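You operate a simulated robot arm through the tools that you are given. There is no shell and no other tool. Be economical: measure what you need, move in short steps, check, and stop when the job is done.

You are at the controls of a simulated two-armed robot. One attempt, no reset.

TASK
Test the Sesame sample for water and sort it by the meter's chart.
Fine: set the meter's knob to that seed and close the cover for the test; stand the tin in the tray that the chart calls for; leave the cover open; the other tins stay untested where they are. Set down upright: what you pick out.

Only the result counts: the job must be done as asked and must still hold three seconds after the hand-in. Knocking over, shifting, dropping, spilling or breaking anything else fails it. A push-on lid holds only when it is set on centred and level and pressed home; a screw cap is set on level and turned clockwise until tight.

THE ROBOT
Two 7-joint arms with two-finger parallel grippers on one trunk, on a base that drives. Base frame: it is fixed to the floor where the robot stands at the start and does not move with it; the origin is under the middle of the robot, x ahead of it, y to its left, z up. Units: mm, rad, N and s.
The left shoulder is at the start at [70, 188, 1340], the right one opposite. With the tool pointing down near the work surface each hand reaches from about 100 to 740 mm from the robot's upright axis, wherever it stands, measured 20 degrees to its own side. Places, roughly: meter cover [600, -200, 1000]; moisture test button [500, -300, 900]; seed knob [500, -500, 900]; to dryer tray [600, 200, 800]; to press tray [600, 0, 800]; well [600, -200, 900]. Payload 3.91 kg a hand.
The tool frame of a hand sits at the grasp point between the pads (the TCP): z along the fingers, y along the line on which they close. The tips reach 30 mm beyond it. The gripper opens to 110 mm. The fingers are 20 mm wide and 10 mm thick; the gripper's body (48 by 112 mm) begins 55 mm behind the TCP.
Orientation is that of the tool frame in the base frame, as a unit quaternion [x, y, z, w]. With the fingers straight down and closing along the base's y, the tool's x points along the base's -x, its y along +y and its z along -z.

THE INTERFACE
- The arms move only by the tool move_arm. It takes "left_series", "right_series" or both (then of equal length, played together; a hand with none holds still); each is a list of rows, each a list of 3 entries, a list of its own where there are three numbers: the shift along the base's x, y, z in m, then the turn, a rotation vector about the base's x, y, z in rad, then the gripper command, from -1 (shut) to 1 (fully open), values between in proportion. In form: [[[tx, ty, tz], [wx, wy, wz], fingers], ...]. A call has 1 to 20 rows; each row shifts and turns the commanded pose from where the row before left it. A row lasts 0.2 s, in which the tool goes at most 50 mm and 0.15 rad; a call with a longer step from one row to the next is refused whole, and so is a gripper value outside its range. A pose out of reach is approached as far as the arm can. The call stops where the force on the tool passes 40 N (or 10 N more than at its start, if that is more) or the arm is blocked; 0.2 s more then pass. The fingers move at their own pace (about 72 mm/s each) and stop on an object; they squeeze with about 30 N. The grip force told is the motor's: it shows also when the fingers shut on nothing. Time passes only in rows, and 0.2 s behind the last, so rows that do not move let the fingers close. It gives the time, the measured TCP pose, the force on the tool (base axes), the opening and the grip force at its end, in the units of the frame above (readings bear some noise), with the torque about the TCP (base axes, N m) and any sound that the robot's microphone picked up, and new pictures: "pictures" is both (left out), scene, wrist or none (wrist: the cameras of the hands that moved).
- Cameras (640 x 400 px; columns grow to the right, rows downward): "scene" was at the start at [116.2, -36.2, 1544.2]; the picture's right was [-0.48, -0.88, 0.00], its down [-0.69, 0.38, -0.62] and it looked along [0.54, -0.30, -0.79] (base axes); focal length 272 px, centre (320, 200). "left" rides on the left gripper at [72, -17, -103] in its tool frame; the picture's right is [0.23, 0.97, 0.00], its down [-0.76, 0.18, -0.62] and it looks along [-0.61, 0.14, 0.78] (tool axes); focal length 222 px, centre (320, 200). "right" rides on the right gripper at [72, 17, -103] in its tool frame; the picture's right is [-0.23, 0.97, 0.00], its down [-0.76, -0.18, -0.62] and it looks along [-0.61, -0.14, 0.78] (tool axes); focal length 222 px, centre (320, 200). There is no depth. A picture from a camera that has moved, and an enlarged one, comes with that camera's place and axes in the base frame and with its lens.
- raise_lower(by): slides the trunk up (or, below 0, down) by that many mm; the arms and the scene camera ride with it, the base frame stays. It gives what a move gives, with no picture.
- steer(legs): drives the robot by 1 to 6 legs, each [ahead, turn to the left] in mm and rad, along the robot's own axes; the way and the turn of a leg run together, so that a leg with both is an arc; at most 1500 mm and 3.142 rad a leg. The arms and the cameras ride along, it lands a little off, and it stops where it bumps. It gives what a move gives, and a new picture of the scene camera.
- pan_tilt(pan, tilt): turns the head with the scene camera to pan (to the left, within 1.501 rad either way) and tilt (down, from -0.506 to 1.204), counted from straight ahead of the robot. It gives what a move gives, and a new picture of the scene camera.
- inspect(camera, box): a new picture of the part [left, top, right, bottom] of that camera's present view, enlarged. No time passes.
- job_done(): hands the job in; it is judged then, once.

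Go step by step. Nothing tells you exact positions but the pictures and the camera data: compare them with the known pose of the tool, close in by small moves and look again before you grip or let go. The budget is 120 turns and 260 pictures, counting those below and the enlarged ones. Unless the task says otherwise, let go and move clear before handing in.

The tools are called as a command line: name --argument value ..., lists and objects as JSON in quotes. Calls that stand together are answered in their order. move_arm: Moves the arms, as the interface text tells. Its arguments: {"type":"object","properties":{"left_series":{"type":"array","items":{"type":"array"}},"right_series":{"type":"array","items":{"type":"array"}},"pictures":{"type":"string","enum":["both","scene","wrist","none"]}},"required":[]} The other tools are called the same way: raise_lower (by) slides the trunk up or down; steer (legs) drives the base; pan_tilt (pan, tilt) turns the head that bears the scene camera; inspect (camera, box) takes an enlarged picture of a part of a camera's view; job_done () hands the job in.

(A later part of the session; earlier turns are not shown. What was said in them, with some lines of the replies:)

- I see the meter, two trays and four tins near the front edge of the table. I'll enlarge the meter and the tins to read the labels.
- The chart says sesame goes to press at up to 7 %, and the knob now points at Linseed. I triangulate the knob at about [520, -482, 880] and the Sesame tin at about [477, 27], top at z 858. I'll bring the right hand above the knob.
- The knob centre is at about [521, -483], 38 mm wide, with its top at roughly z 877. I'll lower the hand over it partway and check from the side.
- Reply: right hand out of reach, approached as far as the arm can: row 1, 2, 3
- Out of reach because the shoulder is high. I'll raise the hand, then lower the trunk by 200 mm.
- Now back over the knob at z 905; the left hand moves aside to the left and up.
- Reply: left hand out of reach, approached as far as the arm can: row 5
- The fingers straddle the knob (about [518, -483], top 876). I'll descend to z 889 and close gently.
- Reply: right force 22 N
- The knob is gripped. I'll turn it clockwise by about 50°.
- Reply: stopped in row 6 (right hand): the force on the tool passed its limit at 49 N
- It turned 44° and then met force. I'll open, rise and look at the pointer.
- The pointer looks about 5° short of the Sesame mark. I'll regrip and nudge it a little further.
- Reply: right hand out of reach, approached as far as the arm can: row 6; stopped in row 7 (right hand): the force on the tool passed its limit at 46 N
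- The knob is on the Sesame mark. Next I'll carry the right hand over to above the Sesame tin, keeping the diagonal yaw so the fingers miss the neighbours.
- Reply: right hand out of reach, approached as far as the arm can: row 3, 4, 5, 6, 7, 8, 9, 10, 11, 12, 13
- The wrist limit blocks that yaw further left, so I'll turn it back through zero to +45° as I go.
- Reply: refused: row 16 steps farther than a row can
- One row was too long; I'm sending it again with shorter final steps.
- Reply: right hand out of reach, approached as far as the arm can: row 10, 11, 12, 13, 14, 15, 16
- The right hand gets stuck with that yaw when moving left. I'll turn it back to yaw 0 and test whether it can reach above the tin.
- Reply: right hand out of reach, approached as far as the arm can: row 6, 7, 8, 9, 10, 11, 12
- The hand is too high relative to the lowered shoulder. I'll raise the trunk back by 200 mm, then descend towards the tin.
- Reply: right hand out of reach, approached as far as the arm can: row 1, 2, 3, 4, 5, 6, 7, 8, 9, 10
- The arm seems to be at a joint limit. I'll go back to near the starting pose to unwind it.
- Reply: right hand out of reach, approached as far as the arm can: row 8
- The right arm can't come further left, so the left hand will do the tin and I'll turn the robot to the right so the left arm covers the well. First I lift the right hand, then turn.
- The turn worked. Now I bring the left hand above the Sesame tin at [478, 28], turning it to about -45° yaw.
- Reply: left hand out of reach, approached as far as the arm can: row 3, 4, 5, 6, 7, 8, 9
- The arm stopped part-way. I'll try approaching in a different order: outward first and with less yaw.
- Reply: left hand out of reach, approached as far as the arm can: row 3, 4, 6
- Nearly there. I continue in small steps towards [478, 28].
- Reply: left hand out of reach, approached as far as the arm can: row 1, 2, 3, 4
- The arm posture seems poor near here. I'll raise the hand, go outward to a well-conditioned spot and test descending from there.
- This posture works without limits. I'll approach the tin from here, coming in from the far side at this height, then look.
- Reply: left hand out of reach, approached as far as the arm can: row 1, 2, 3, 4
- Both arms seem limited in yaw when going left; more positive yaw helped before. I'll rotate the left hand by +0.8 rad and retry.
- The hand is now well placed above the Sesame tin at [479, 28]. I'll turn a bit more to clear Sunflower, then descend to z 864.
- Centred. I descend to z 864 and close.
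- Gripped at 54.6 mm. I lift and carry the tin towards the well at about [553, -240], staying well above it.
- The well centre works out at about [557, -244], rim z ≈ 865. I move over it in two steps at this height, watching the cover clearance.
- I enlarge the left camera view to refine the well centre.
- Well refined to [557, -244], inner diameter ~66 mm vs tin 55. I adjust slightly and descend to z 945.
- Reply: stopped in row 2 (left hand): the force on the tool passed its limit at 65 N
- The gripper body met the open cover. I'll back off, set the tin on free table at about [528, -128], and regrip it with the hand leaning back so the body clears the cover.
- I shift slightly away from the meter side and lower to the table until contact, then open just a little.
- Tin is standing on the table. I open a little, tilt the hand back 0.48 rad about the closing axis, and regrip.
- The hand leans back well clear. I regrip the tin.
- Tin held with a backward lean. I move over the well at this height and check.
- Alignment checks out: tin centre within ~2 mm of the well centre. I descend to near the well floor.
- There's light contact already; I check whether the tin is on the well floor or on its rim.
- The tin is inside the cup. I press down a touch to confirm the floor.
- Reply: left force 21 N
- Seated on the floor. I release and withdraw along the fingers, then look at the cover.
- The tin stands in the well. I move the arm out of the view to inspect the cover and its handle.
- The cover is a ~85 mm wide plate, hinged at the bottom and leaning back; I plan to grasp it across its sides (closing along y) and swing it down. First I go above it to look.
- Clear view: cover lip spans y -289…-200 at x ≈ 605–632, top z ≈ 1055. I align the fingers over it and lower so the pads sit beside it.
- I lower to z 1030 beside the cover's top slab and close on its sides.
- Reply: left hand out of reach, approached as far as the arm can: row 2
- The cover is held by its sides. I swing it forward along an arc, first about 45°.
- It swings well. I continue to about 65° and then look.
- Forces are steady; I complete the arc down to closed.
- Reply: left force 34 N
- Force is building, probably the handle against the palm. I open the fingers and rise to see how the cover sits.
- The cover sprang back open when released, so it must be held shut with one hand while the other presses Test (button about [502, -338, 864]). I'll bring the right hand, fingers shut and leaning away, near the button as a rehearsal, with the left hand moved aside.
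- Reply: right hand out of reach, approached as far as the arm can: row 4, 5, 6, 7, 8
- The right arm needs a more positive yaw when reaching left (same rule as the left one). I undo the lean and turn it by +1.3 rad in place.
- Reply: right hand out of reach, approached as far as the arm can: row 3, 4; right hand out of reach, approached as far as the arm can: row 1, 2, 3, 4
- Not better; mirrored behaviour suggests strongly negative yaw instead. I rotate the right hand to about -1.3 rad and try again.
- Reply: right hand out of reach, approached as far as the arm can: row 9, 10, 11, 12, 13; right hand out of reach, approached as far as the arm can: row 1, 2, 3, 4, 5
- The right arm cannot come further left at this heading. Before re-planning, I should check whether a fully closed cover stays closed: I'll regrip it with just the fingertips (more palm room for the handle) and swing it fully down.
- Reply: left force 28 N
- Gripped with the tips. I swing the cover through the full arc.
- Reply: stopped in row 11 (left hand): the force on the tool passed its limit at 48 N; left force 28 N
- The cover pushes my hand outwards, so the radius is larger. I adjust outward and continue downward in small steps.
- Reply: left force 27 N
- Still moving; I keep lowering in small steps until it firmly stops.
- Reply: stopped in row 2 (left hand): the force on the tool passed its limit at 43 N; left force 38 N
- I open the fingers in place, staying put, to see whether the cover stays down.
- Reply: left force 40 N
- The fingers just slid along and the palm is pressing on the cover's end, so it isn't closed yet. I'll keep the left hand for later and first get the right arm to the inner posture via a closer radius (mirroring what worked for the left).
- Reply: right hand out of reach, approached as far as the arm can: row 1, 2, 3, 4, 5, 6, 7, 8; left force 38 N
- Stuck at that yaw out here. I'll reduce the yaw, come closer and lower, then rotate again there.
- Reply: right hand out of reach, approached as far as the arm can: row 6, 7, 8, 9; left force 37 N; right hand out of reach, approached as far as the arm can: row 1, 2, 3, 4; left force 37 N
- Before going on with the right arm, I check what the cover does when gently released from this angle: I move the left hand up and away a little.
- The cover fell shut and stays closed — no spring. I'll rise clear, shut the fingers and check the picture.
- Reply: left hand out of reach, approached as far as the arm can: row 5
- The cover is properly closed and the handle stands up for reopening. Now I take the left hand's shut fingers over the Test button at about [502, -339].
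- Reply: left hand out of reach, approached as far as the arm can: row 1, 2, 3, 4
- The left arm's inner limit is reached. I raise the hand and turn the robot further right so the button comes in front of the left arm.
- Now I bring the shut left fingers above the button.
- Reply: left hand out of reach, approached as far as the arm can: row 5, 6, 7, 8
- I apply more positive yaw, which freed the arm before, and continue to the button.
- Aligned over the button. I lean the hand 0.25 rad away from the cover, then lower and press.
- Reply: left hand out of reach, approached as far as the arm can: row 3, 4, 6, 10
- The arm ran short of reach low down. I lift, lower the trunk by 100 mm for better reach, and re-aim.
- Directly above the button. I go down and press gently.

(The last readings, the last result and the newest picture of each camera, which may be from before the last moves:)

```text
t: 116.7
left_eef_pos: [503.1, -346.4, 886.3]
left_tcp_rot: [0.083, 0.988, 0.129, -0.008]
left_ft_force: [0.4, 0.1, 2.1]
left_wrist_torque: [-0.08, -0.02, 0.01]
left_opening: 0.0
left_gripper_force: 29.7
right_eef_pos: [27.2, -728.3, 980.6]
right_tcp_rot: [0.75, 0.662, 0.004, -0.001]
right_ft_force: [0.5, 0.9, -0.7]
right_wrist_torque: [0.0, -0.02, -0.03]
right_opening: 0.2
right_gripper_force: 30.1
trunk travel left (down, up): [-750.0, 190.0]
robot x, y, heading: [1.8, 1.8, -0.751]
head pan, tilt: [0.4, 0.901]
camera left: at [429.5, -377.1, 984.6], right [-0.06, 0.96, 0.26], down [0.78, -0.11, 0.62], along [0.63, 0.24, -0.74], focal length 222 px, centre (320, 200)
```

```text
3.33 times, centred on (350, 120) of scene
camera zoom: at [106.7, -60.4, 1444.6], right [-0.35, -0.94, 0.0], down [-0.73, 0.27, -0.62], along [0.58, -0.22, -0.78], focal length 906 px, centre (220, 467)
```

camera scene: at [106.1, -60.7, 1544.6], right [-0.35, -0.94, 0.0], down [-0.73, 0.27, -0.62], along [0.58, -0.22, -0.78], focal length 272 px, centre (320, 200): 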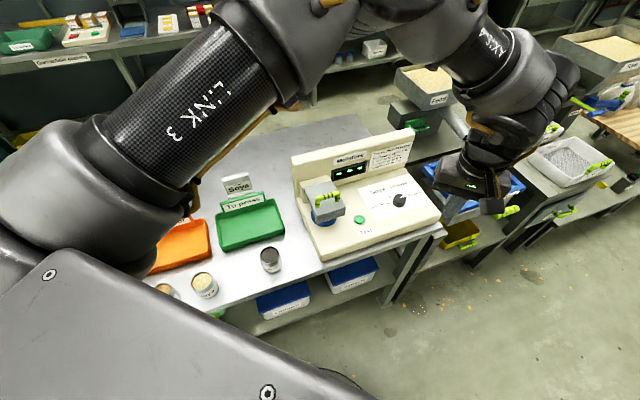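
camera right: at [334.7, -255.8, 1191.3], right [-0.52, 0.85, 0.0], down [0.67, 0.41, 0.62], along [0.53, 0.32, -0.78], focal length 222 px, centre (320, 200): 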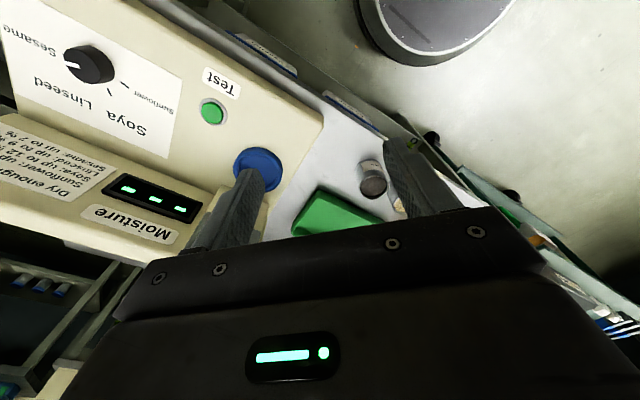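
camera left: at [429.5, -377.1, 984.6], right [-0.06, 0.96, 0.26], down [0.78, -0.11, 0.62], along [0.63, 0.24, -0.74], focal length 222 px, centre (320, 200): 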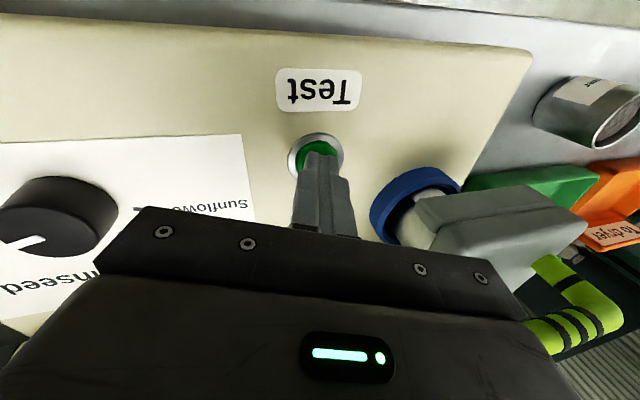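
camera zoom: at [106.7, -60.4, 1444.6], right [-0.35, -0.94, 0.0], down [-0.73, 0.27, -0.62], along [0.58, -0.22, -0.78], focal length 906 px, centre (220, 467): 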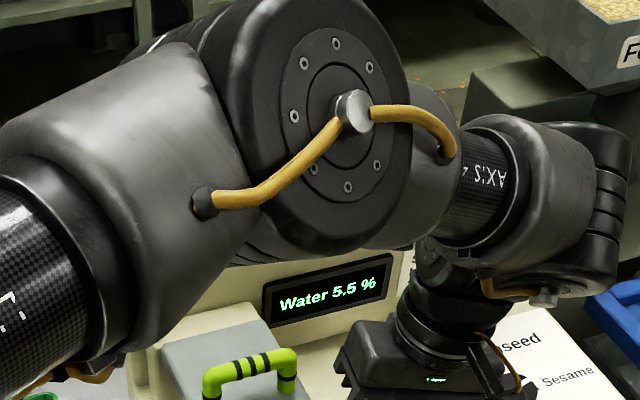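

The meter reads Water 5.5 % — sesame is dry enough (≤ 7 %), so it goes to the press tray. I lift off the button and position the open fingers above the cover handle.

move_arm --left_series '[[[0, 0, 0.03], [0, 0, 0], -1], [[0, 0, 0.045], [0, 0, 0], -1], [[0, 0, 0.045], [0, 0, 0], -1], [[0, 0, 0.045], [-0.125, 0, 0], -1], [[0.005, 0.02, 0.02], [-0.125, 0, 0.04], -0.5], [[0.007, 0.025, 0], [0, 0, 0.04], 0.2], [[0.007, 0.025, 0], [0, 0, 0.04], 0.8], [[0.007, 0.025, 0], [0, 0, 0.04], 0.8], [[0.007, 0.007, 0], [0, 0, 0], 0.8], [[0, 0, 0], [0, 0, 0], 0.8]]' --pictures "wrist"

inspect --camera "left" --box '[200, 60, 440, 210]'

inspect --camera "scene" --box '[270, 60, 410, 200]'

```text
t: 118.9
left_eef_pos: [535.7, -244.1, 1070.4]
left_tcp_rot: [0.005, 1.0, 0.007, 0.001]
left_ft_force: [0.4, -0.1, -0.9]
left_wrist_torque: [-0.01, 0.01, 0.02]
left_opening: 98.9
left_gripper_force: 0.1
right_eef_pos: [27.8, -729.0, 980.8]
right_tcp_rot: [0.749, 0.662, 0.005, -0.002]
right_ft_force: [0.0, 0.1, -0.3]
right_wrist_torque: [0.0, -0.01, 0.01]
right_opening: 0.1
right_gripper_force: 30.1
trunk travel left (down, up): [-750.0, 190.0]
robot x, y, heading: [0.3, 1.6, -0.753]
head pan, tilt: [0.4, 0.901]
camera left: at [465.9, -261.9, 1175.4], right [-0.22, 0.98, 0.01], down [0.76, 0.16, 0.63], along [0.61, 0.15, -0.78], focal length 222 px, centre (320, 200)
```

left: 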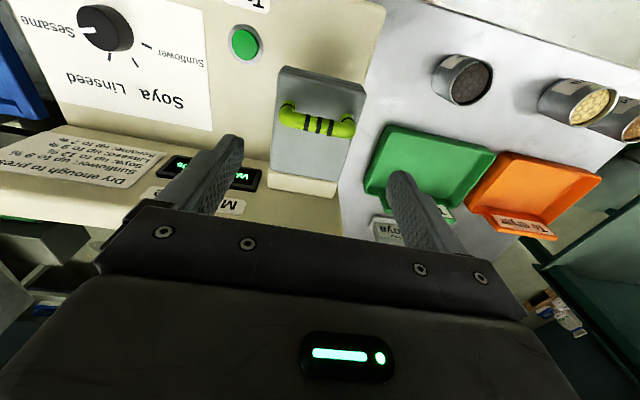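

```text
2.67 times, centred on (320, 135) of left
camera zoom: at [465.9, -261.9, 1175.4], right [-0.22, 0.98, 0.01], down [0.76, 0.16, 0.63], along [0.61, 0.15, -0.78], focal length 592 px, centre (320, 373)
```

zoom: 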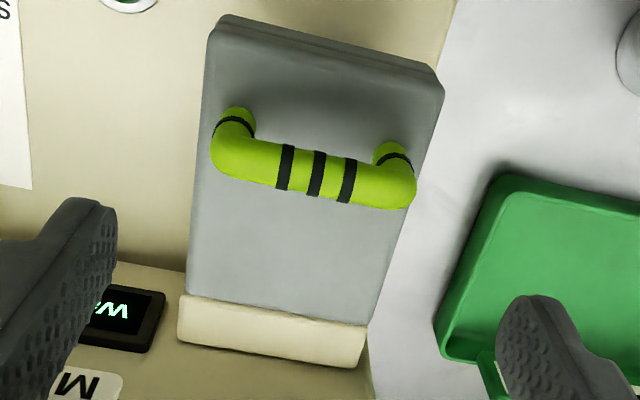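

```text
2.86 times, centred on (340, 130) of scene
camera zoom: at [106.5, -60.6, 1444.6], right [-0.35, -0.94, 0.0], down [-0.73, 0.27, -0.62], along [0.58, -0.22, -0.78], focal length 777 px, centre (263, 400)
```

zoom: 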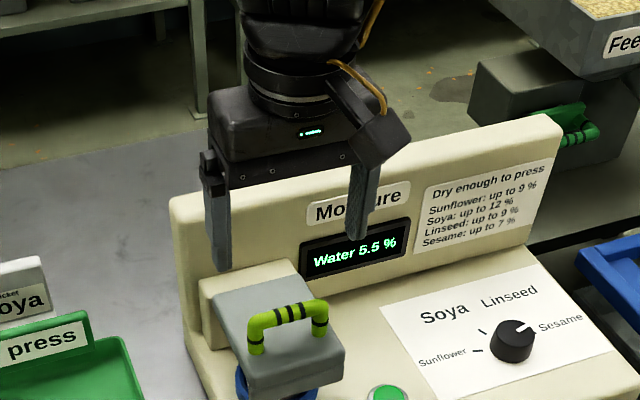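

5.5 % confirmed. The handle bar is at about [533, -246, 987], 66 mm wide. I lower the fingers on both sides of it and close on its ends.

move_arm --left_series '[[[-0.002, -0.002, -0.03], [0, 0, 0], 0.8], [[0, 0, -0.03], [0, 0, 0], 0.8], [[0, 0, -0.02], [0, 0, 0], 0.8], [[0, 0, 0], [0, 0, 0], 0.0], [[0, 0, 0], [0, 0, 0], 0.0], [[0, 0, 0], [0, 0, 0], 0.0]]' --pictures "wrist"

inspect --camera "scene" --box '[270, 80, 390, 200]'

```text
t: 120.3
left_eef_pos: [535.9, -244.8, 991.7]
left_tcp_rot: [0.003, 1.0, 0.007, 0.0]
left_ft_force: [1.3, 6.2, -0.6]
left_wrist_torque: [0.43, -0.07, 0.23]
left_opening: 73.5
left_gripper_force: 45.3
right_eef_pos: [27.9, -728.3, 981.5]
right_tcp_rot: [0.749, 0.663, 0.004, -0.001]
right_ft_force: [0.4, -0.4, -0.3]
right_wrist_torque: [-0.03, 0.01, -0.02]
right_opening: 0.2
right_gripper_force: 30.7
trunk travel left (down, up): [-750.0, 190.0]
robot x, y, heading: [-0.3, 1.6, -0.755]
head pan, tilt: [0.4, 0.901]
camera left: at [464.5, -262.8, 1095.8], right [-0.22, 0.98, 0.01], down [0.76, 0.16, 0.63], along [0.61, 0.15, -0.78], focal length 222 px, centre (320, 200)
```

left: 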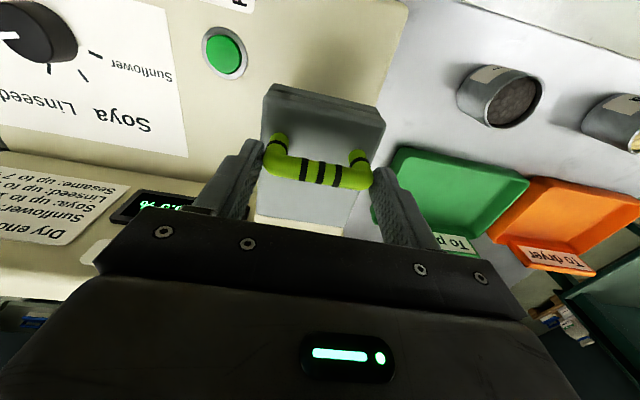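

```text
3.33 times, centred on (330, 140) of scene
camera zoom: at [107.3, -59.2, 1444.6], right [-0.35, -0.94, 0.0], down [-0.73, 0.27, -0.62], along [0.58, -0.22, -0.78], focal length 906 px, centre (287, 400)
```

zoom: 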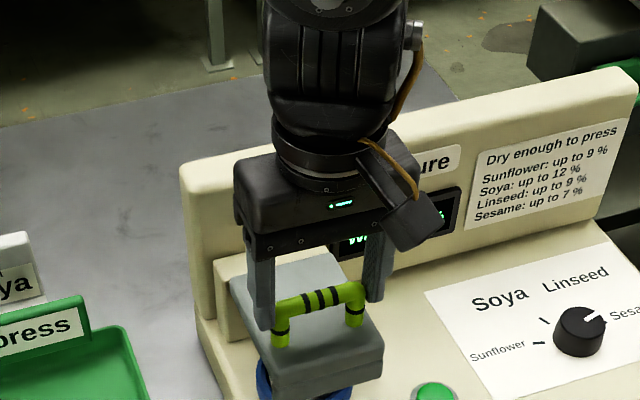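

Handle gripped. I lift the cover along its arc, first about 40°.

move_arm --left_series '[[[0.0036, 0, 0.0066], [0, 0, 0], 0], [[0.0037, 0, 0.0066], [0, 0, 0], 0], [[0.0047, 0, 0.0058], [0, 0, 0], 0], [[0.0047, 0, 0.0058], [0, 0, 0], 0], [[0.0057, 0, 0.005], [0, 0, 0], 0], [[0.0057, 0, 0.005], [0, 0, 0], 0], [[0.0064, 0, 0.0039], [0, 0, 0], 0], [[0.0064, 0, 0.0039], [0, 0, 0], 0], [[0, 0, 0], [0, 0, 0], 0]]' --pictures "wrist"

inspect --camera "scene" --box '[270, 80, 390, 200]'

```text
t: 122.3
left_eef_pos: [573.1, -244.9, 1036.0]
left_tcp_rot: [0.004, 1.0, 0.007, 0.001]
left_ft_force: [-14.4, 10.3, -0.7]
left_wrist_torque: [0.05, 1.46, -0.01]
left_opening: 73.3
left_gripper_force: 44.9
right_eef_pos: [25.8, -728.2, 981.3]
right_tcp_rot: [0.75, 0.662, 0.005, 0.001]
right_ft_force: [-0.3, 0.1, 0.6]
right_wrist_torque: [0.03, -0.01, 0.0]
right_opening: 0.0
right_gripper_force: 30.1
trunk travel left (down, up): [-750.0, 190.0]
robot x, y, heading: [-3.7, 0.5, -0.754]
head pan, tilt: [0.4, 0.901]
camera left: at [502.4, -262.4, 1139.8], right [-0.22, 0.98, 0.01], down [0.76, 0.16, 0.63], along [0.61, 0.15, -0.78], focal length 222 px, centre (320, 200)
```

left: 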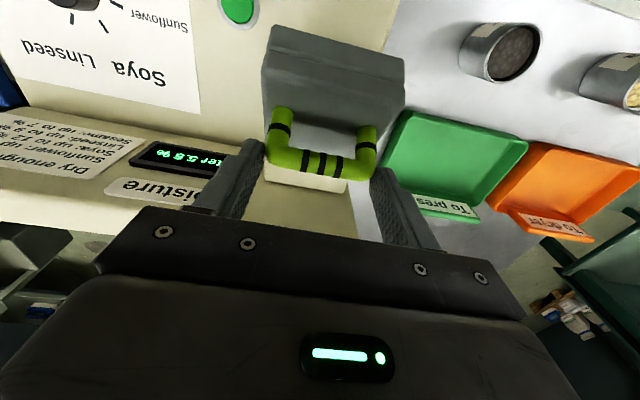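

```text
3.33 times, centred on (330, 140) of scene
camera zoom: at [104.3, -58.0, 1445.0], right [-0.35, -0.94, 0.0], down [-0.73, 0.27, -0.62], along [0.58, -0.22, -0.78], focal length 906 px, centre (287, 400)
```

zoom: 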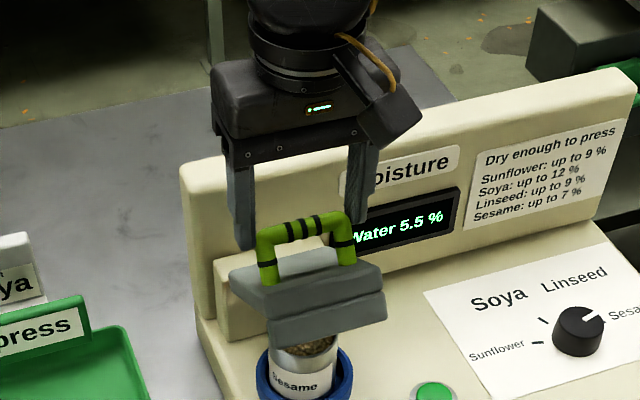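

Working; slightly more lift is needed. I continue the arc.

move_arm --left_series '[[[0.003, 0, 0.005], [0, 0, 0], 0], [[0.006, 0, 0.004], [0, 0, 0], 0], [[0.006, 0, 0.004], [0, 0, 0], 0], [[0.007, 0, 0.003], [0, 0, 0], 0], [[0.007, 0, 0.002], [0, 0, 0], 0], [[0.0075, 0, 0.001], [0, 0, 0], 0], [[0.0075, 0, 0.0005], [0, 0, 0], 0], [[0, 0, 0], [0, 0, 0], 0]]' --pictures "wrist"

inspect --camera "scene" --box '[270, 80, 390, 200]'

```text
t: 124.1
left_eef_pos: [617.2, -244.6, 1055.8]
left_tcp_rot: [0.004, 1.0, 0.007, 0.002]
left_ft_force: [-11.2, 9.7, -3.3]
left_wrist_torque: [0.35, 1.43, 0.05]
left_opening: 73.2
left_gripper_force: 45.4
right_eef_pos: [25.6, -728.8, 982.1]
right_tcp_rot: [0.75, 0.662, 0.004, 0.0]
right_ft_force: [-0.2, 0.0, 0.3]
right_wrist_torque: [-0.04, 0.01, 0.01]
right_opening: 0.1
right_gripper_force: 30.2
trunk travel left (down, up): [-750.0, 190.0]
robot x, y, heading: [-0.7, 5.1, -0.762]
head pan, tilt: [0.4, 0.901]
camera left: at [546.9, -262.4, 1159.1], right [-0.22, 0.98, 0.01], down [0.76, 0.16, 0.63], along [0.61, 0.15, -0.78], focal length 222 px, centre (320, 200)
```

left: 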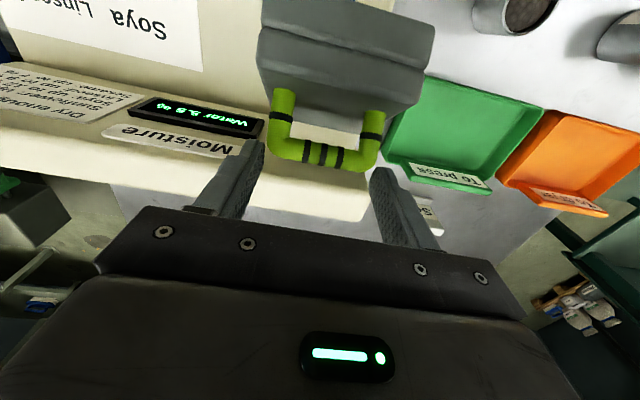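

```text
3.33 times, centred on (330, 140) of scene
camera zoom: at [105.1, -58.4, 1444.9], right [-0.35, -0.94, 0.0], down [-0.73, 0.27, -0.62], along [0.58, -0.22, -0.78], focal length 906 px, centre (287, 400)
```

zoom: 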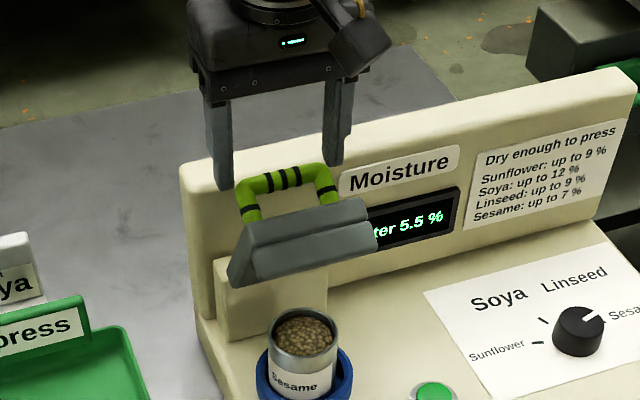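

Nearly upright. I continue backward past vertical.

move_arm --left_series '[[[0.0075, 0, -0.001], [0, 0, 0], 0], [[0.0075, 0, -0.002], [0, 0, 0], 0], [[0.0075, 0, -0.002], [0, 0, 0], 0], [[0.0075, 0, -0.003], [0, 0, 0], 0], [[0.007, 0, -0.003], [0, 0, 0], 0], [[0.006, 0, -0.003], [0, 0, 0], 0], [[0, 0, 0], [0, 0, 0], 0]]' --pictures "none"

inspect --camera "scene" --box '[270, 80, 390, 200]'

```text
t: 125.7
left_eef_pos: [660.6, -243.4, 1041.0]
left_tcp_rot: [0.004, 1.0, 0.005, 0.002]
left_ft_force: [3.9, 6.3, 30.6]
left_wrist_torque: [0.15, 0.85, -0.11]
left_opening: 73.0
left_gripper_force: 45.2
right_eef_pos: [25.4, -727.7, 982.9]
right_tcp_rot: [0.749, 0.662, 0.005, 0.0]
right_ft_force: [-0.2, -0.3, 0.3]
right_wrist_torque: [0.0, 0.03, 0.01]
right_opening: 0.0
right_gripper_force: 30.4
trunk travel left (down, up): [-750.0, 190.0]
robot x, y, heading: [1.0, 3.9, -0.753]
head pan, tilt: [0.4, 0.901]
```

```text
3.33 times, centred on (330, 140) of scene
camera zoom: at [103.3, -57.4, 1445.1], right [-0.35, -0.94, 0.0], down [-0.73, 0.27, -0.62], along [0.58, -0.22, -0.78], focal length 906 px, centre (287, 400)
```

zoom: 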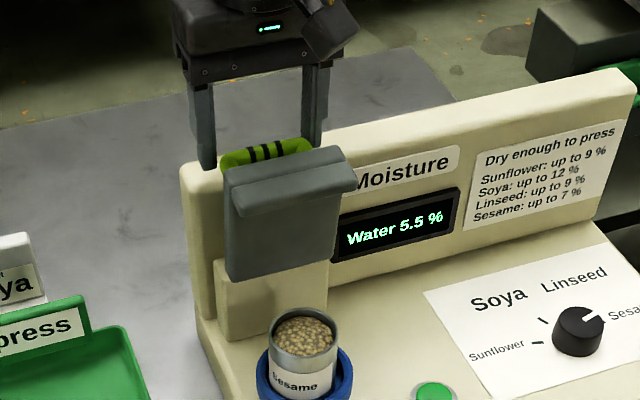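

The cover looks fully open. I release the handle, rise straight up and check that it stays.

move_arm --left_series '[[[0.002, 0, 0.002], [0, 0, 0], 0.7], [[0, 0, 0], [0, 0, 0], 0.7], [[0, 0, 0.03], [0, 0, 0], 0.7], [[0, 0, 0.04], [0, 0, 0], 0.7], [[-0.03, 0, 0.03], [0, 0, 0], 0.7], [[-0.04, 0, 0], [0, 0, 0], 0.5], [[-0.04, 0, 0], [0, 0, 0], 0.4], [[-0.04, 0, 0], [0, 0, 0], 0.4], [[0, 0, 0], [0, 0, 0], 0.4]]' --pictures "wrist"

inspect --camera "scene" --box '[270, 80, 390, 200]'

```text
t: 127.7
left_eef_pos: [505.0, -244.5, 1138.5]
left_tcp_rot: [0.005, 1.0, 0.007, 0.0]
left_ft_force: [-0.1, 0.0, -0.5]
left_wrist_torque: [0.0, 0.0, 0.0]
left_opening: 77.0
left_gripper_force: 0.2
left hand out of reach, approached as far as the arm can: row 4
right_eef_pos: [28.5, -729.8, 980.2]
right_tcp_rot: [0.749, 0.663, 0.004, -0.001]
right_ft_force: [0.2, 0.4, 0.3]
right_wrist_torque: [-0.01, -0.02, 0.01]
right_opening: 0.0
right_gripper_force: 30.3
trunk travel left (down, up): [-750.0, 190.0]
robot x, y, heading: [4.9, 2.7, -0.753]
head pan, tilt: [0.4, 0.901]
camera left: at [434.4, -262.4, 1241.1], right [-0.22, 0.98, 0.01], down [0.76, 0.16, 0.63], along [0.61, 0.15, -0.78], focal length 222 px, centre (320, 200)
```

left: 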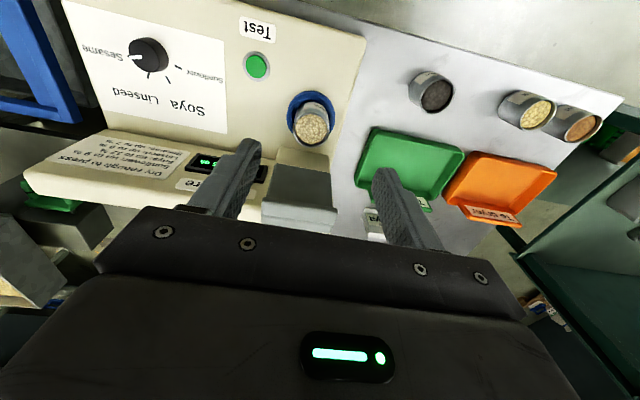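

```text
3.33 times, centred on (330, 140) of scene
camera zoom: at [107.9, -60.5, 1444.5], right [-0.35, -0.94, 0.0], down [-0.73, 0.27, -0.62], along [0.58, -0.22, -0.78], focal length 906 px, centre (287, 400)
```

zoom: 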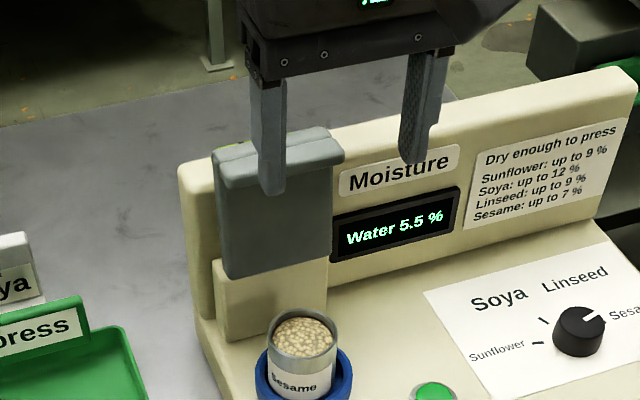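

The cover stays open. Now I lean the hand back as before and pre-position to take the tin from the well.

move_arm --left_series '[[[-0.008, 0.009, 0], [0, 0, -0.145], 0.4], [[0, 0, 0], [-0.018, -0.119, 0], 0.4], [[0, 0, 0], [-0.018, -0.119, 0], 0.4], [[0, 0, 0], [-0.018, -0.119, 0], 0.4], [[0, 0, 0], [-0.018, -0.119, 0], 0.4], [[0, 0, -0.03], [0, 0, 0], 0.4], [[0, 0, -0.03], [0, 0, 0], 0.4], [[0, 0, -0.035], [0, 0, 0], 0.4], [[0, 0, 0], [0, 0, 0], 0.4]]' --pictures "wrist"

inspect --camera "left" --box '[220, 0, 420, 160]'

inspect --camera "scene" --box '[270, 80, 390, 200]'

```text
t: 129.7
left_eef_pos: [498.0, -236.1, 1044.5]
left_tcp_rot: [0.072, 0.968, -0.011, 0.238]
left_ft_force: [-0.2, -0.5, 0.7]
left_wrist_torque: [-0.03, 0.04, 0.03]
left_opening: 77.1
left_gripper_force: 0.1
right_eef_pos: [27.5, -728.7, 981.1]
right_tcp_rot: [0.749, 0.662, 0.004, -0.002]
right_ft_force: [-0.6, -0.6, 1.0]
right_wrist_torque: [0.02, -0.04, -0.02]
right_opening: 0.0
right_gripper_force: 30.3
trunk travel left (down, up): [-750.0, 190.0]
robot x, y, heading: [-2.6, 2.7, -0.751]
head pan, tilt: [0.4, 0.901]
camera left: at [385.9, -238.3, 1103.3], right [-0.06, 0.99, -0.09], down [0.41, 0.11, 0.91], along [0.91, 0.01, -0.41], focal length 222 px, centre (320, 200)
```

left: 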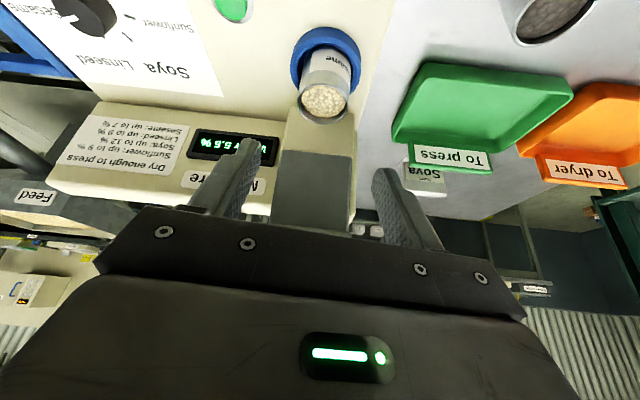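

```text
2.50 times, centred on (320, 80) of left
camera zoom: at [385.9, -238.3, 1103.3], right [-0.06, 0.99, -0.09], down [0.41, 0.11, 0.91], along [0.91, 0.01, -0.41], focal length 555 px, centre (320, 500)
```

zoom: 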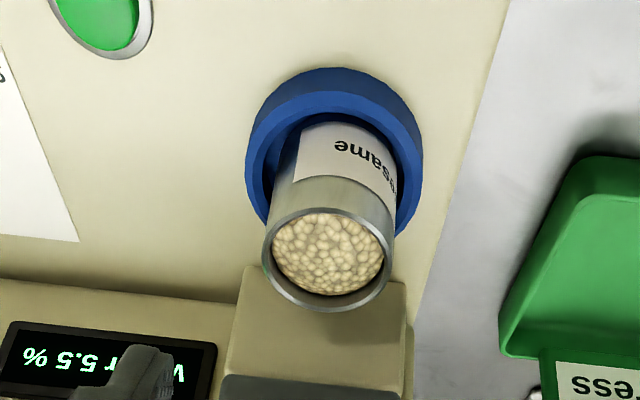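

```text
3.33 times, centred on (330, 140) of scene
camera zoom: at [106.6, -59.9, 1444.6], right [-0.35, -0.94, 0.0], down [-0.73, 0.27, -0.62], along [0.58, -0.22, -0.78], focal length 906 px, centre (287, 400)
```

zoom: 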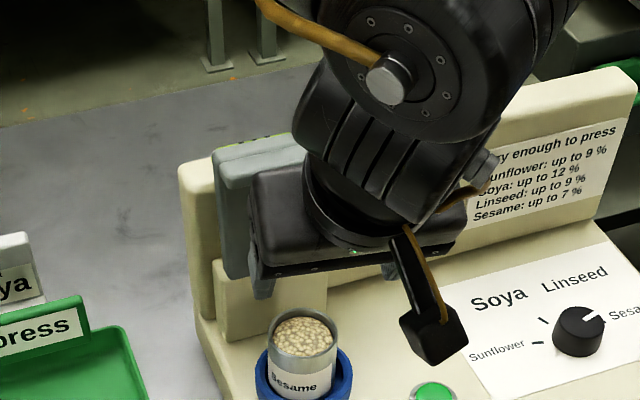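

I advance halfway along the finger axis and check alignment with the tin.

move_arm --left_series '[[[0.014, -0.003, -0.027], [0, 0, 0], 0.4], [[0.014, -0.003, -0.027], [0, 0, 0], 0.4], [[0.007, -0.0015, -0.0135], [0, 0, 0], 0.4], [[0, 0, 0], [0, 0, 0], 0.4]]' --pictures "none"

inspect --camera "left" --box '[200, 20, 440, 220]'

inspect --camera "scene" --box '[270, 80, 390, 200]'

```text
t: 130.7
left_eef_pos: [534.3, -244.2, 976.1]
left_tcp_rot: [0.072, 0.969, -0.01, 0.238]
left_ft_force: [0.8, -0.2, 0.5]
left_wrist_torque: [0.0, -0.02, -0.01]
left_opening: 77.0
left_gripper_force: 0.1
right_eef_pos: [27.2, -728.7, 980.4]
right_tcp_rot: [0.749, 0.662, 0.004, -0.002]
right_ft_force: [0.1, 0.7, 0.8]
right_wrist_torque: [-0.03, 0.0, -0.01]
right_opening: 0.0
right_gripper_force: 29.6
trunk travel left (down, up): [-750.0, 190.0]
robot x, y, heading: [-1.0, 0.4, -0.752]
head pan, tilt: [0.4, 0.901]
```

```text
2.00 times, centred on (320, 120) of left
camera zoom: at [422.0, -245.1, 1034.7], right [-0.06, 0.99, -0.09], down [0.41, 0.11, 0.91], along [0.91, 0.01, -0.41], focal length 444 px, centre (320, 360)
```

zoom: 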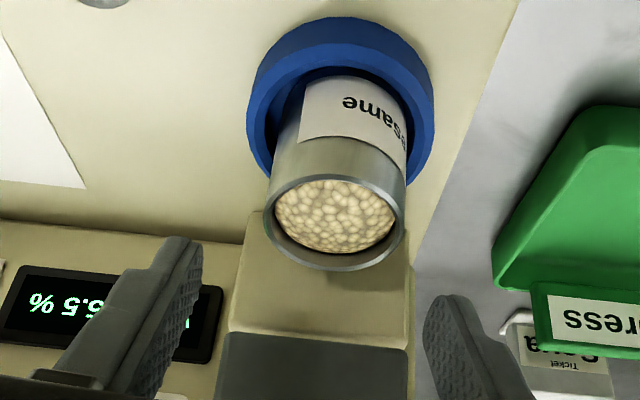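

```text
3.33 times, centred on (330, 140) of scene
camera zoom: at [107.0, -60.4, 1444.6], right [-0.35, -0.94, 0.0], down [-0.73, 0.27, -0.62], along [0.58, -0.22, -0.78], focal length 906 px, centre (287, 400)
```

zoom: 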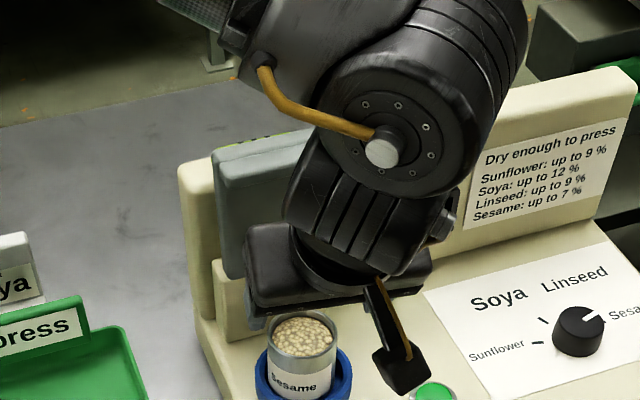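

Tin centre is about [551, -243.6]. I go to the grasp height and close.

move_arm --left_series '[[[0.008, 0, -0.02], [0, 0, 0], 0.4], [[0.006, 0, -0.02], [0, 0, 0], 0.4], [[0.003, 0, -0.01], [0, 0, 0], 0.4], [[0, 0, 0], [0, 0, 0], -0.2], [[0, 0, 0], [0, 0, 0], -0.2], [[0, 0, 0], [0, 0, 0], -0.2]]' --pictures "wrist"

inspect --camera "scene" --box '[270, 80, 390, 200]'

```text
t: 132.1
left_eef_pos: [549.1, -242.6, 924.0]
left_tcp_rot: [0.073, 0.968, -0.011, 0.238]
left_ft_force: [0.2, -0.7, 0.3]
left_wrist_torque: [-0.05, 0.01, 0.02]
left_opening: 54.5
left_gripper_force: 30.1
right_eef_pos: [27.9, -728.9, 980.6]
right_tcp_rot: [0.749, 0.662, 0.004, -0.002]
right_ft_force: [0.1, -0.1, -0.1]
right_wrist_torque: [0.0, -0.04, -0.01]
right_opening: 0.0
right_gripper_force: 30.4
trunk travel left (down, up): [-750.0, 190.0]
robot x, y, heading: [2.6, -1.5, -0.752]
head pan, tilt: [0.4, 0.901]
camera left: at [437.4, -244.9, 983.2], right [-0.06, 0.99, -0.09], down [0.41, 0.11, 0.91], along [0.91, 0.01, -0.41], focal length 222 px, centre (320, 200)
```

left: 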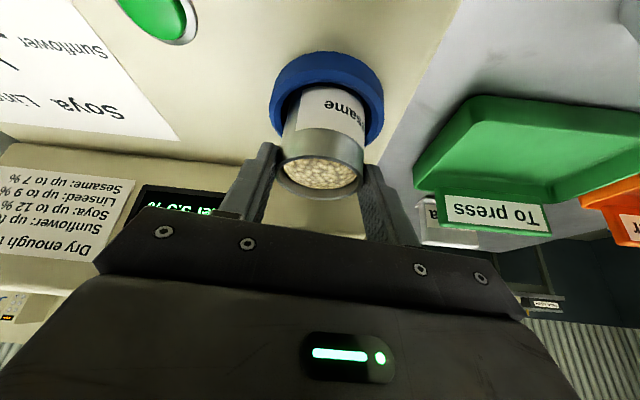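

```text
3.33 times, centred on (330, 140) of scene
camera zoom: at [106.9, -60.3, 1444.6], right [-0.35, -0.94, 0.0], down [-0.73, 0.27, -0.62], along [0.58, -0.22, -0.78], focal length 906 px, centre (287, 400)
```

zoom: 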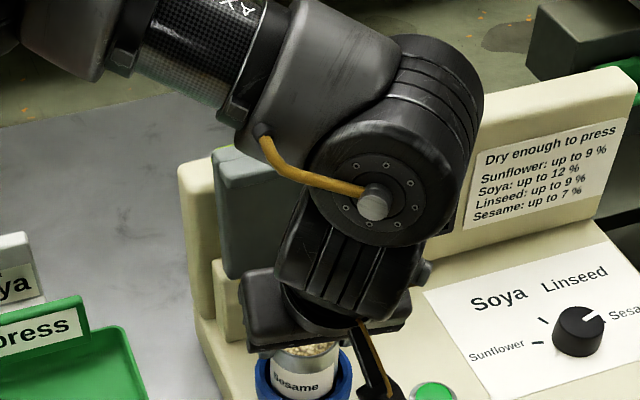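

Gripped. I lift the tin out of the well, withdraw clear of the cover, then turn the robot back left towards the press tray.

move_arm --left_series '[[[0, 0, 0.02], [0, 0, 0], -0.2], [[-0.003, 0, 0.03], [0, 0, 0], -0.2], [[-0.01, 0, 0.035], [0, 0, 0], -0.2], [[-0.02, 0.002, 0.03], [0, 0, 0], -0.2], [[-0.02, 0.003, 0.02], [0, 0, 0], -0.2], [[0, 0, 0], [0, 0, 0], -0.2]]' --pictures "none"

steer --legs '[[0, 0.42]]'

```text
t: 133.5
left_eef_pos: [499.3, -234.9, 1063.1]
left_tcp_rot: [0.072, 0.968, -0.011, 0.239]
left_ft_force: [0.5, -0.1, -1.0]
left_wrist_torque: [0.03, -0.01, 0.04]
left_opening: 54.6
left_gripper_force: 30.0
right_eef_pos: [28.9, -729.5, 980.1]
right_tcp_rot: [0.749, 0.662, 0.006, -0.001]
right_ft_force: [-0.2, -0.6, 0.6]
right_wrist_torque: [0.0, 0.03, -0.01]
right_opening: 0.0
right_gripper_force: 30.5
trunk travel left (down, up): [-750.0, 190.0]
robot x, y, heading: [-1.5, 2.5, -0.755]
head pan, tilt: [0.4, 0.901]
```

```text
t: 135.1
left_eef_pos: [551.2, -15.1, 1062.9]
left_tcp_rot: [-0.128, 0.962, 0.039, 0.236]
left_ft_force: [0.7, 0.0, -0.7]
left_wrist_torque: [0.0, 0.0, -0.01]
left_opening: 54.3
left_gripper_force: 30.1
right_eef_pos: [319.7, -656.4, 979.8]
right_tcp_rot: [0.597, 0.802, 0.003, -0.003]
right_ft_force: [0.7, 0.1, -0.2]
right_wrist_torque: [-0.01, 0.0, 0.0]
right_opening: 0.0
right_gripper_force: 30.1
trunk travel left (down, up): [-750.0, 190.0]
robot x, y, heading: [0.5, 2.7, -0.34]
head pan, tilt: [0.4, 0.901]
camera scene: at [122.5, -12.3, 1444.5], right [0.06, -1.0, 0.0], down [-0.78, -0.05, -0.62], along [0.62, 0.04, -0.78], focal length 272 px, centre (320, 200)
```

scene: 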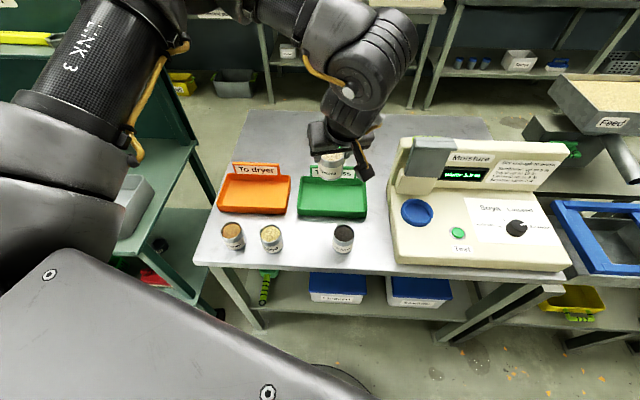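

Good view of the tray with the tin above it. I enlarge it to pin down the tray's interior.

inspect --camera "scene" --box '[280, 130, 400, 230]'

inspect --camera "left" --box '[160, 0, 480, 220]'

```text
4.00 times, centred on (340, 180) of scene
camera zoom: at [122.5, -12.3, 1444.5], right [0.06, -1.0, 0.0], down [-0.78, -0.05, -0.62], along [0.62, 0.04, -0.78], focal length 1088 px, centre (240, 280)
```

zoom: 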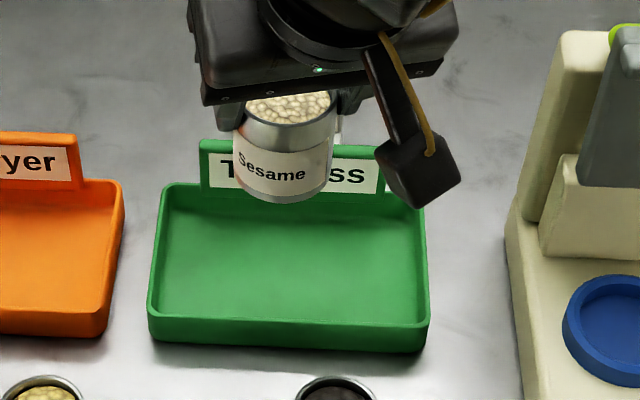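

```text
1.82 times, centred on (320, 110) of left
camera zoom: at [450.0, -61.7, 1121.6], right [-0.45, 0.89, -0.09], down [0.33, 0.26, 0.91], along [0.83, 0.38, -0.41], focal length 404 px, centre (320, 364)
```

zoom: 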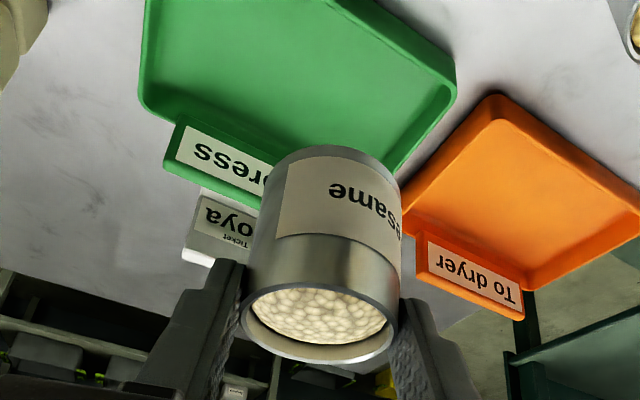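

The tray spans about x 578–714, centred on y -17. I move over [628, -17] and descend to just above its floor.

move_arm --left_series '[[[0.026, -0.001, 0], [0, 0, 0], -0.2], [[0.026, 0, 0], [0, 0, 0], -0.2], [[0.025, 0, -0.02], [0, 0, 0], -0.2], [[0, 0, -0.04], [0, 0, 0], -0.2], [[0, 0, -0.04], [0, 0, 0], -0.2], [[0, 0, -0.04], [0, 0, 0], -0.2], [[0, 0, -0.025], [0, 0, 0], -0.2], [[0, 0, 0], [0, 0, 0], -0.2]]' --pictures "wrist"

inspect --camera "scene" --box '[280, 130, 400, 230]'

```text
t: 136.9
left_eef_pos: [626.7, -14.8, 895.7]
left_tcp_rot: [-0.128, 0.963, 0.038, 0.235]
left_ft_force: [0.3, 0.6, -0.3]
left_wrist_torque: [-0.01, 0.01, -0.01]
left_opening: 54.1
left_gripper_force: 30.0
right_eef_pos: [319.7, -657.3, 980.7]
right_tcp_rot: [0.597, 0.803, 0.004, -0.003]
right_ft_force: [0.0, 0.8, -0.3]
right_wrist_torque: [0.01, 0.0, 0.03]
right_opening: 0.1
right_gripper_force: 30.3
trunk travel left (down, up): [-750.0, 190.0]
robot x, y, heading: [1.8, 0.7, -0.342]
head pan, tilt: [0.4, 0.901]
camera left: at [526.0, -61.7, 954.9], right [-0.45, 0.89, -0.09], down [0.33, 0.26, 0.91], along [0.83, 0.38, -0.41], focal length 222 px, centre (320, 200)
```

left: 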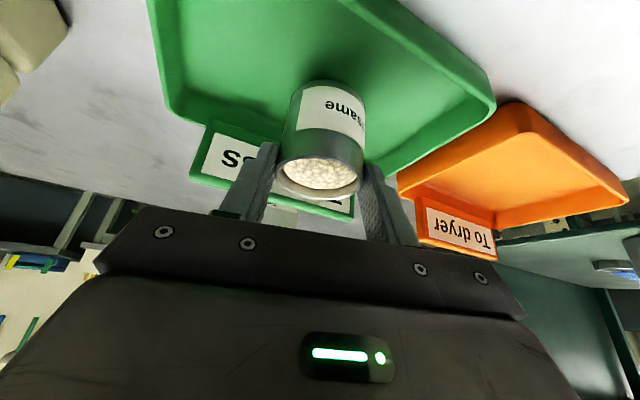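

```text
4.00 times, centred on (340, 180) of scene
camera zoom: at [122.2, -11.8, 1444.6], right [0.06, -1.0, 0.0], down [-0.78, -0.05, -0.62], along [0.62, 0.04, -0.78], focal length 1088 px, centre (240, 280)
```

zoom: 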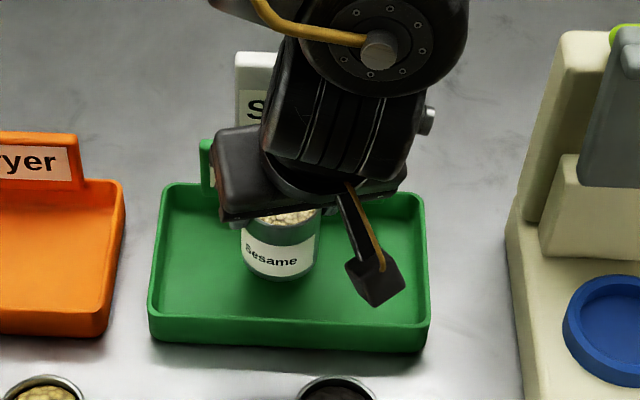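

The tin is well inside the tray. I lower it slowly to contact.

move_arm --left_series '[[[0, 0, -0.015], [0, 0, 0], -0.2], [[0, 0, -0.01], [0, 0, 0], -0.2], [[0, 0, -0.003], [0, 0, 0], -0.2], [[0, 0, 0], [0, 0, 0], -0.2]]' --pictures "none"

```text
t: 137.9
left_eef_pos: [629.4, -14.9, 872.5]
left_tcp_rot: [-0.129, 0.962, 0.037, 0.238]
left_ft_force: [8.8, 1.4, 27.9]
left_wrist_torque: [-0.15, -0.65, 0.17]
left_opening: 54.6
left_gripper_force: 29.4
right_eef_pos: [317.3, -656.1, 980.9]
right_tcp_rot: [0.597, 0.802, 0.005, 0.0]
right_ft_force: [-0.3, 0.0, -0.3]
right_wrist_torque: [-0.02, 0.03, -0.01]
right_opening: 0.0
right_gripper_force: 30.1
trunk travel left (down, up): [-750.0, 190.0]
robot x, y, heading: [3.0, 1.2, -0.342]
head pan, tilt: [0.4, 0.901]
```

It's on the tray floor. I ease the pressure, open and withdraw along the fingers.

move_arm --left_series '[[[0, 0, 0.003], [0, 0, 0], -0.2], [[0, 0, 0], [0, 0, 0], 0.3], [[0, 0, 0], [0, 0, 0], 0.3], [[-0.009, -0.0027, 0.0176], [0, 0, 0], 0.3], [[-0.018, -0.0053, 0.0352], [0, 0, 0], 0.3], [[-0.018, -0.0053, 0.0352], [0, 0, 0], 0.3], [[-0.018, -0.0053, 0.0352], [0, 0, 0], 0.3], [[-0.01, 0, 0.045], [0, 0, 0], 0.3], [[-0.01, 0.02, 0.04], [0, 0, 0], 0.3], [[0, 0.04, 0.02], [0, 0, 0], 0.3], [[0, 0.04, 0.02], [0, 0, 0], 0.3], [[0, 0, 0], [0, 0, 0], 0.3]]' --pictures "scene"

inspect --camera "scene" --box '[210, 130, 530, 270]'

```text
t: 140.5
left_eef_pos: [547.5, 63.8, 1125.2]
left_tcp_rot: [-0.128, 0.963, 0.039, 0.235]
left_ft_force: [-0.6, -1.1, -0.9]
left_wrist_torque: [-0.01, 0.0, 0.05]
left_opening: 71.6
left_gripper_force: 0.1
right_eef_pos: [320.0, -656.6, 979.8]
right_tcp_rot: [0.597, 0.803, 0.004, -0.002]
right_ft_force: [0.7, -0.2, -0.2]
right_wrist_torque: [0.03, 0.0, -0.01]
right_opening: 0.2
right_gripper_force: 30.8
trunk travel left (down, up): [-750.0, 190.0]
robot x, y, heading: [-1.6, 0.2, -0.345]
head pan, tilt: [0.4, 0.901]
camera scene: at [122.6, -13.4, 1444.5], right [0.06, -1.0, 0.0], down [-0.78, -0.04, -0.62], along [0.62, 0.04, -0.78], focal length 272 px, centre (320, 200)
```

scene: 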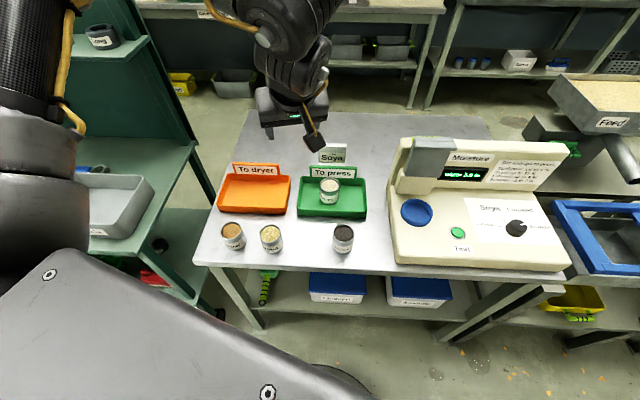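

```text
2.00 times, centred on (370, 200) of scene
camera zoom: at [122.6, -13.4, 1444.5], right [0.06, -1.0, 0.0], down [-0.78, -0.04, -0.62], along [0.62, 0.04, -0.78], focal length 544 px, centre (220, 200)
```

zoom: 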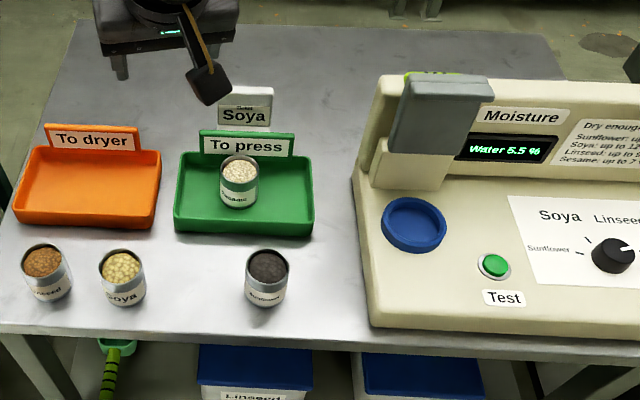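

The Sesame tin stands upright in the "To press" tray. The cover is open, the knob is on Sesame, the other tins are in their places, and both hands are clear.

job_done

```text
The job is handed in.
```

I tested the Sesame sample and it read 5.5 % water. The chart allows sesame up to 7 % for pressing, so its tin now stands upright in the "To press" tray.

The knob is on Sesame and was set before the test, the cover was closed for it and is open again, and the other three tins were not touched.
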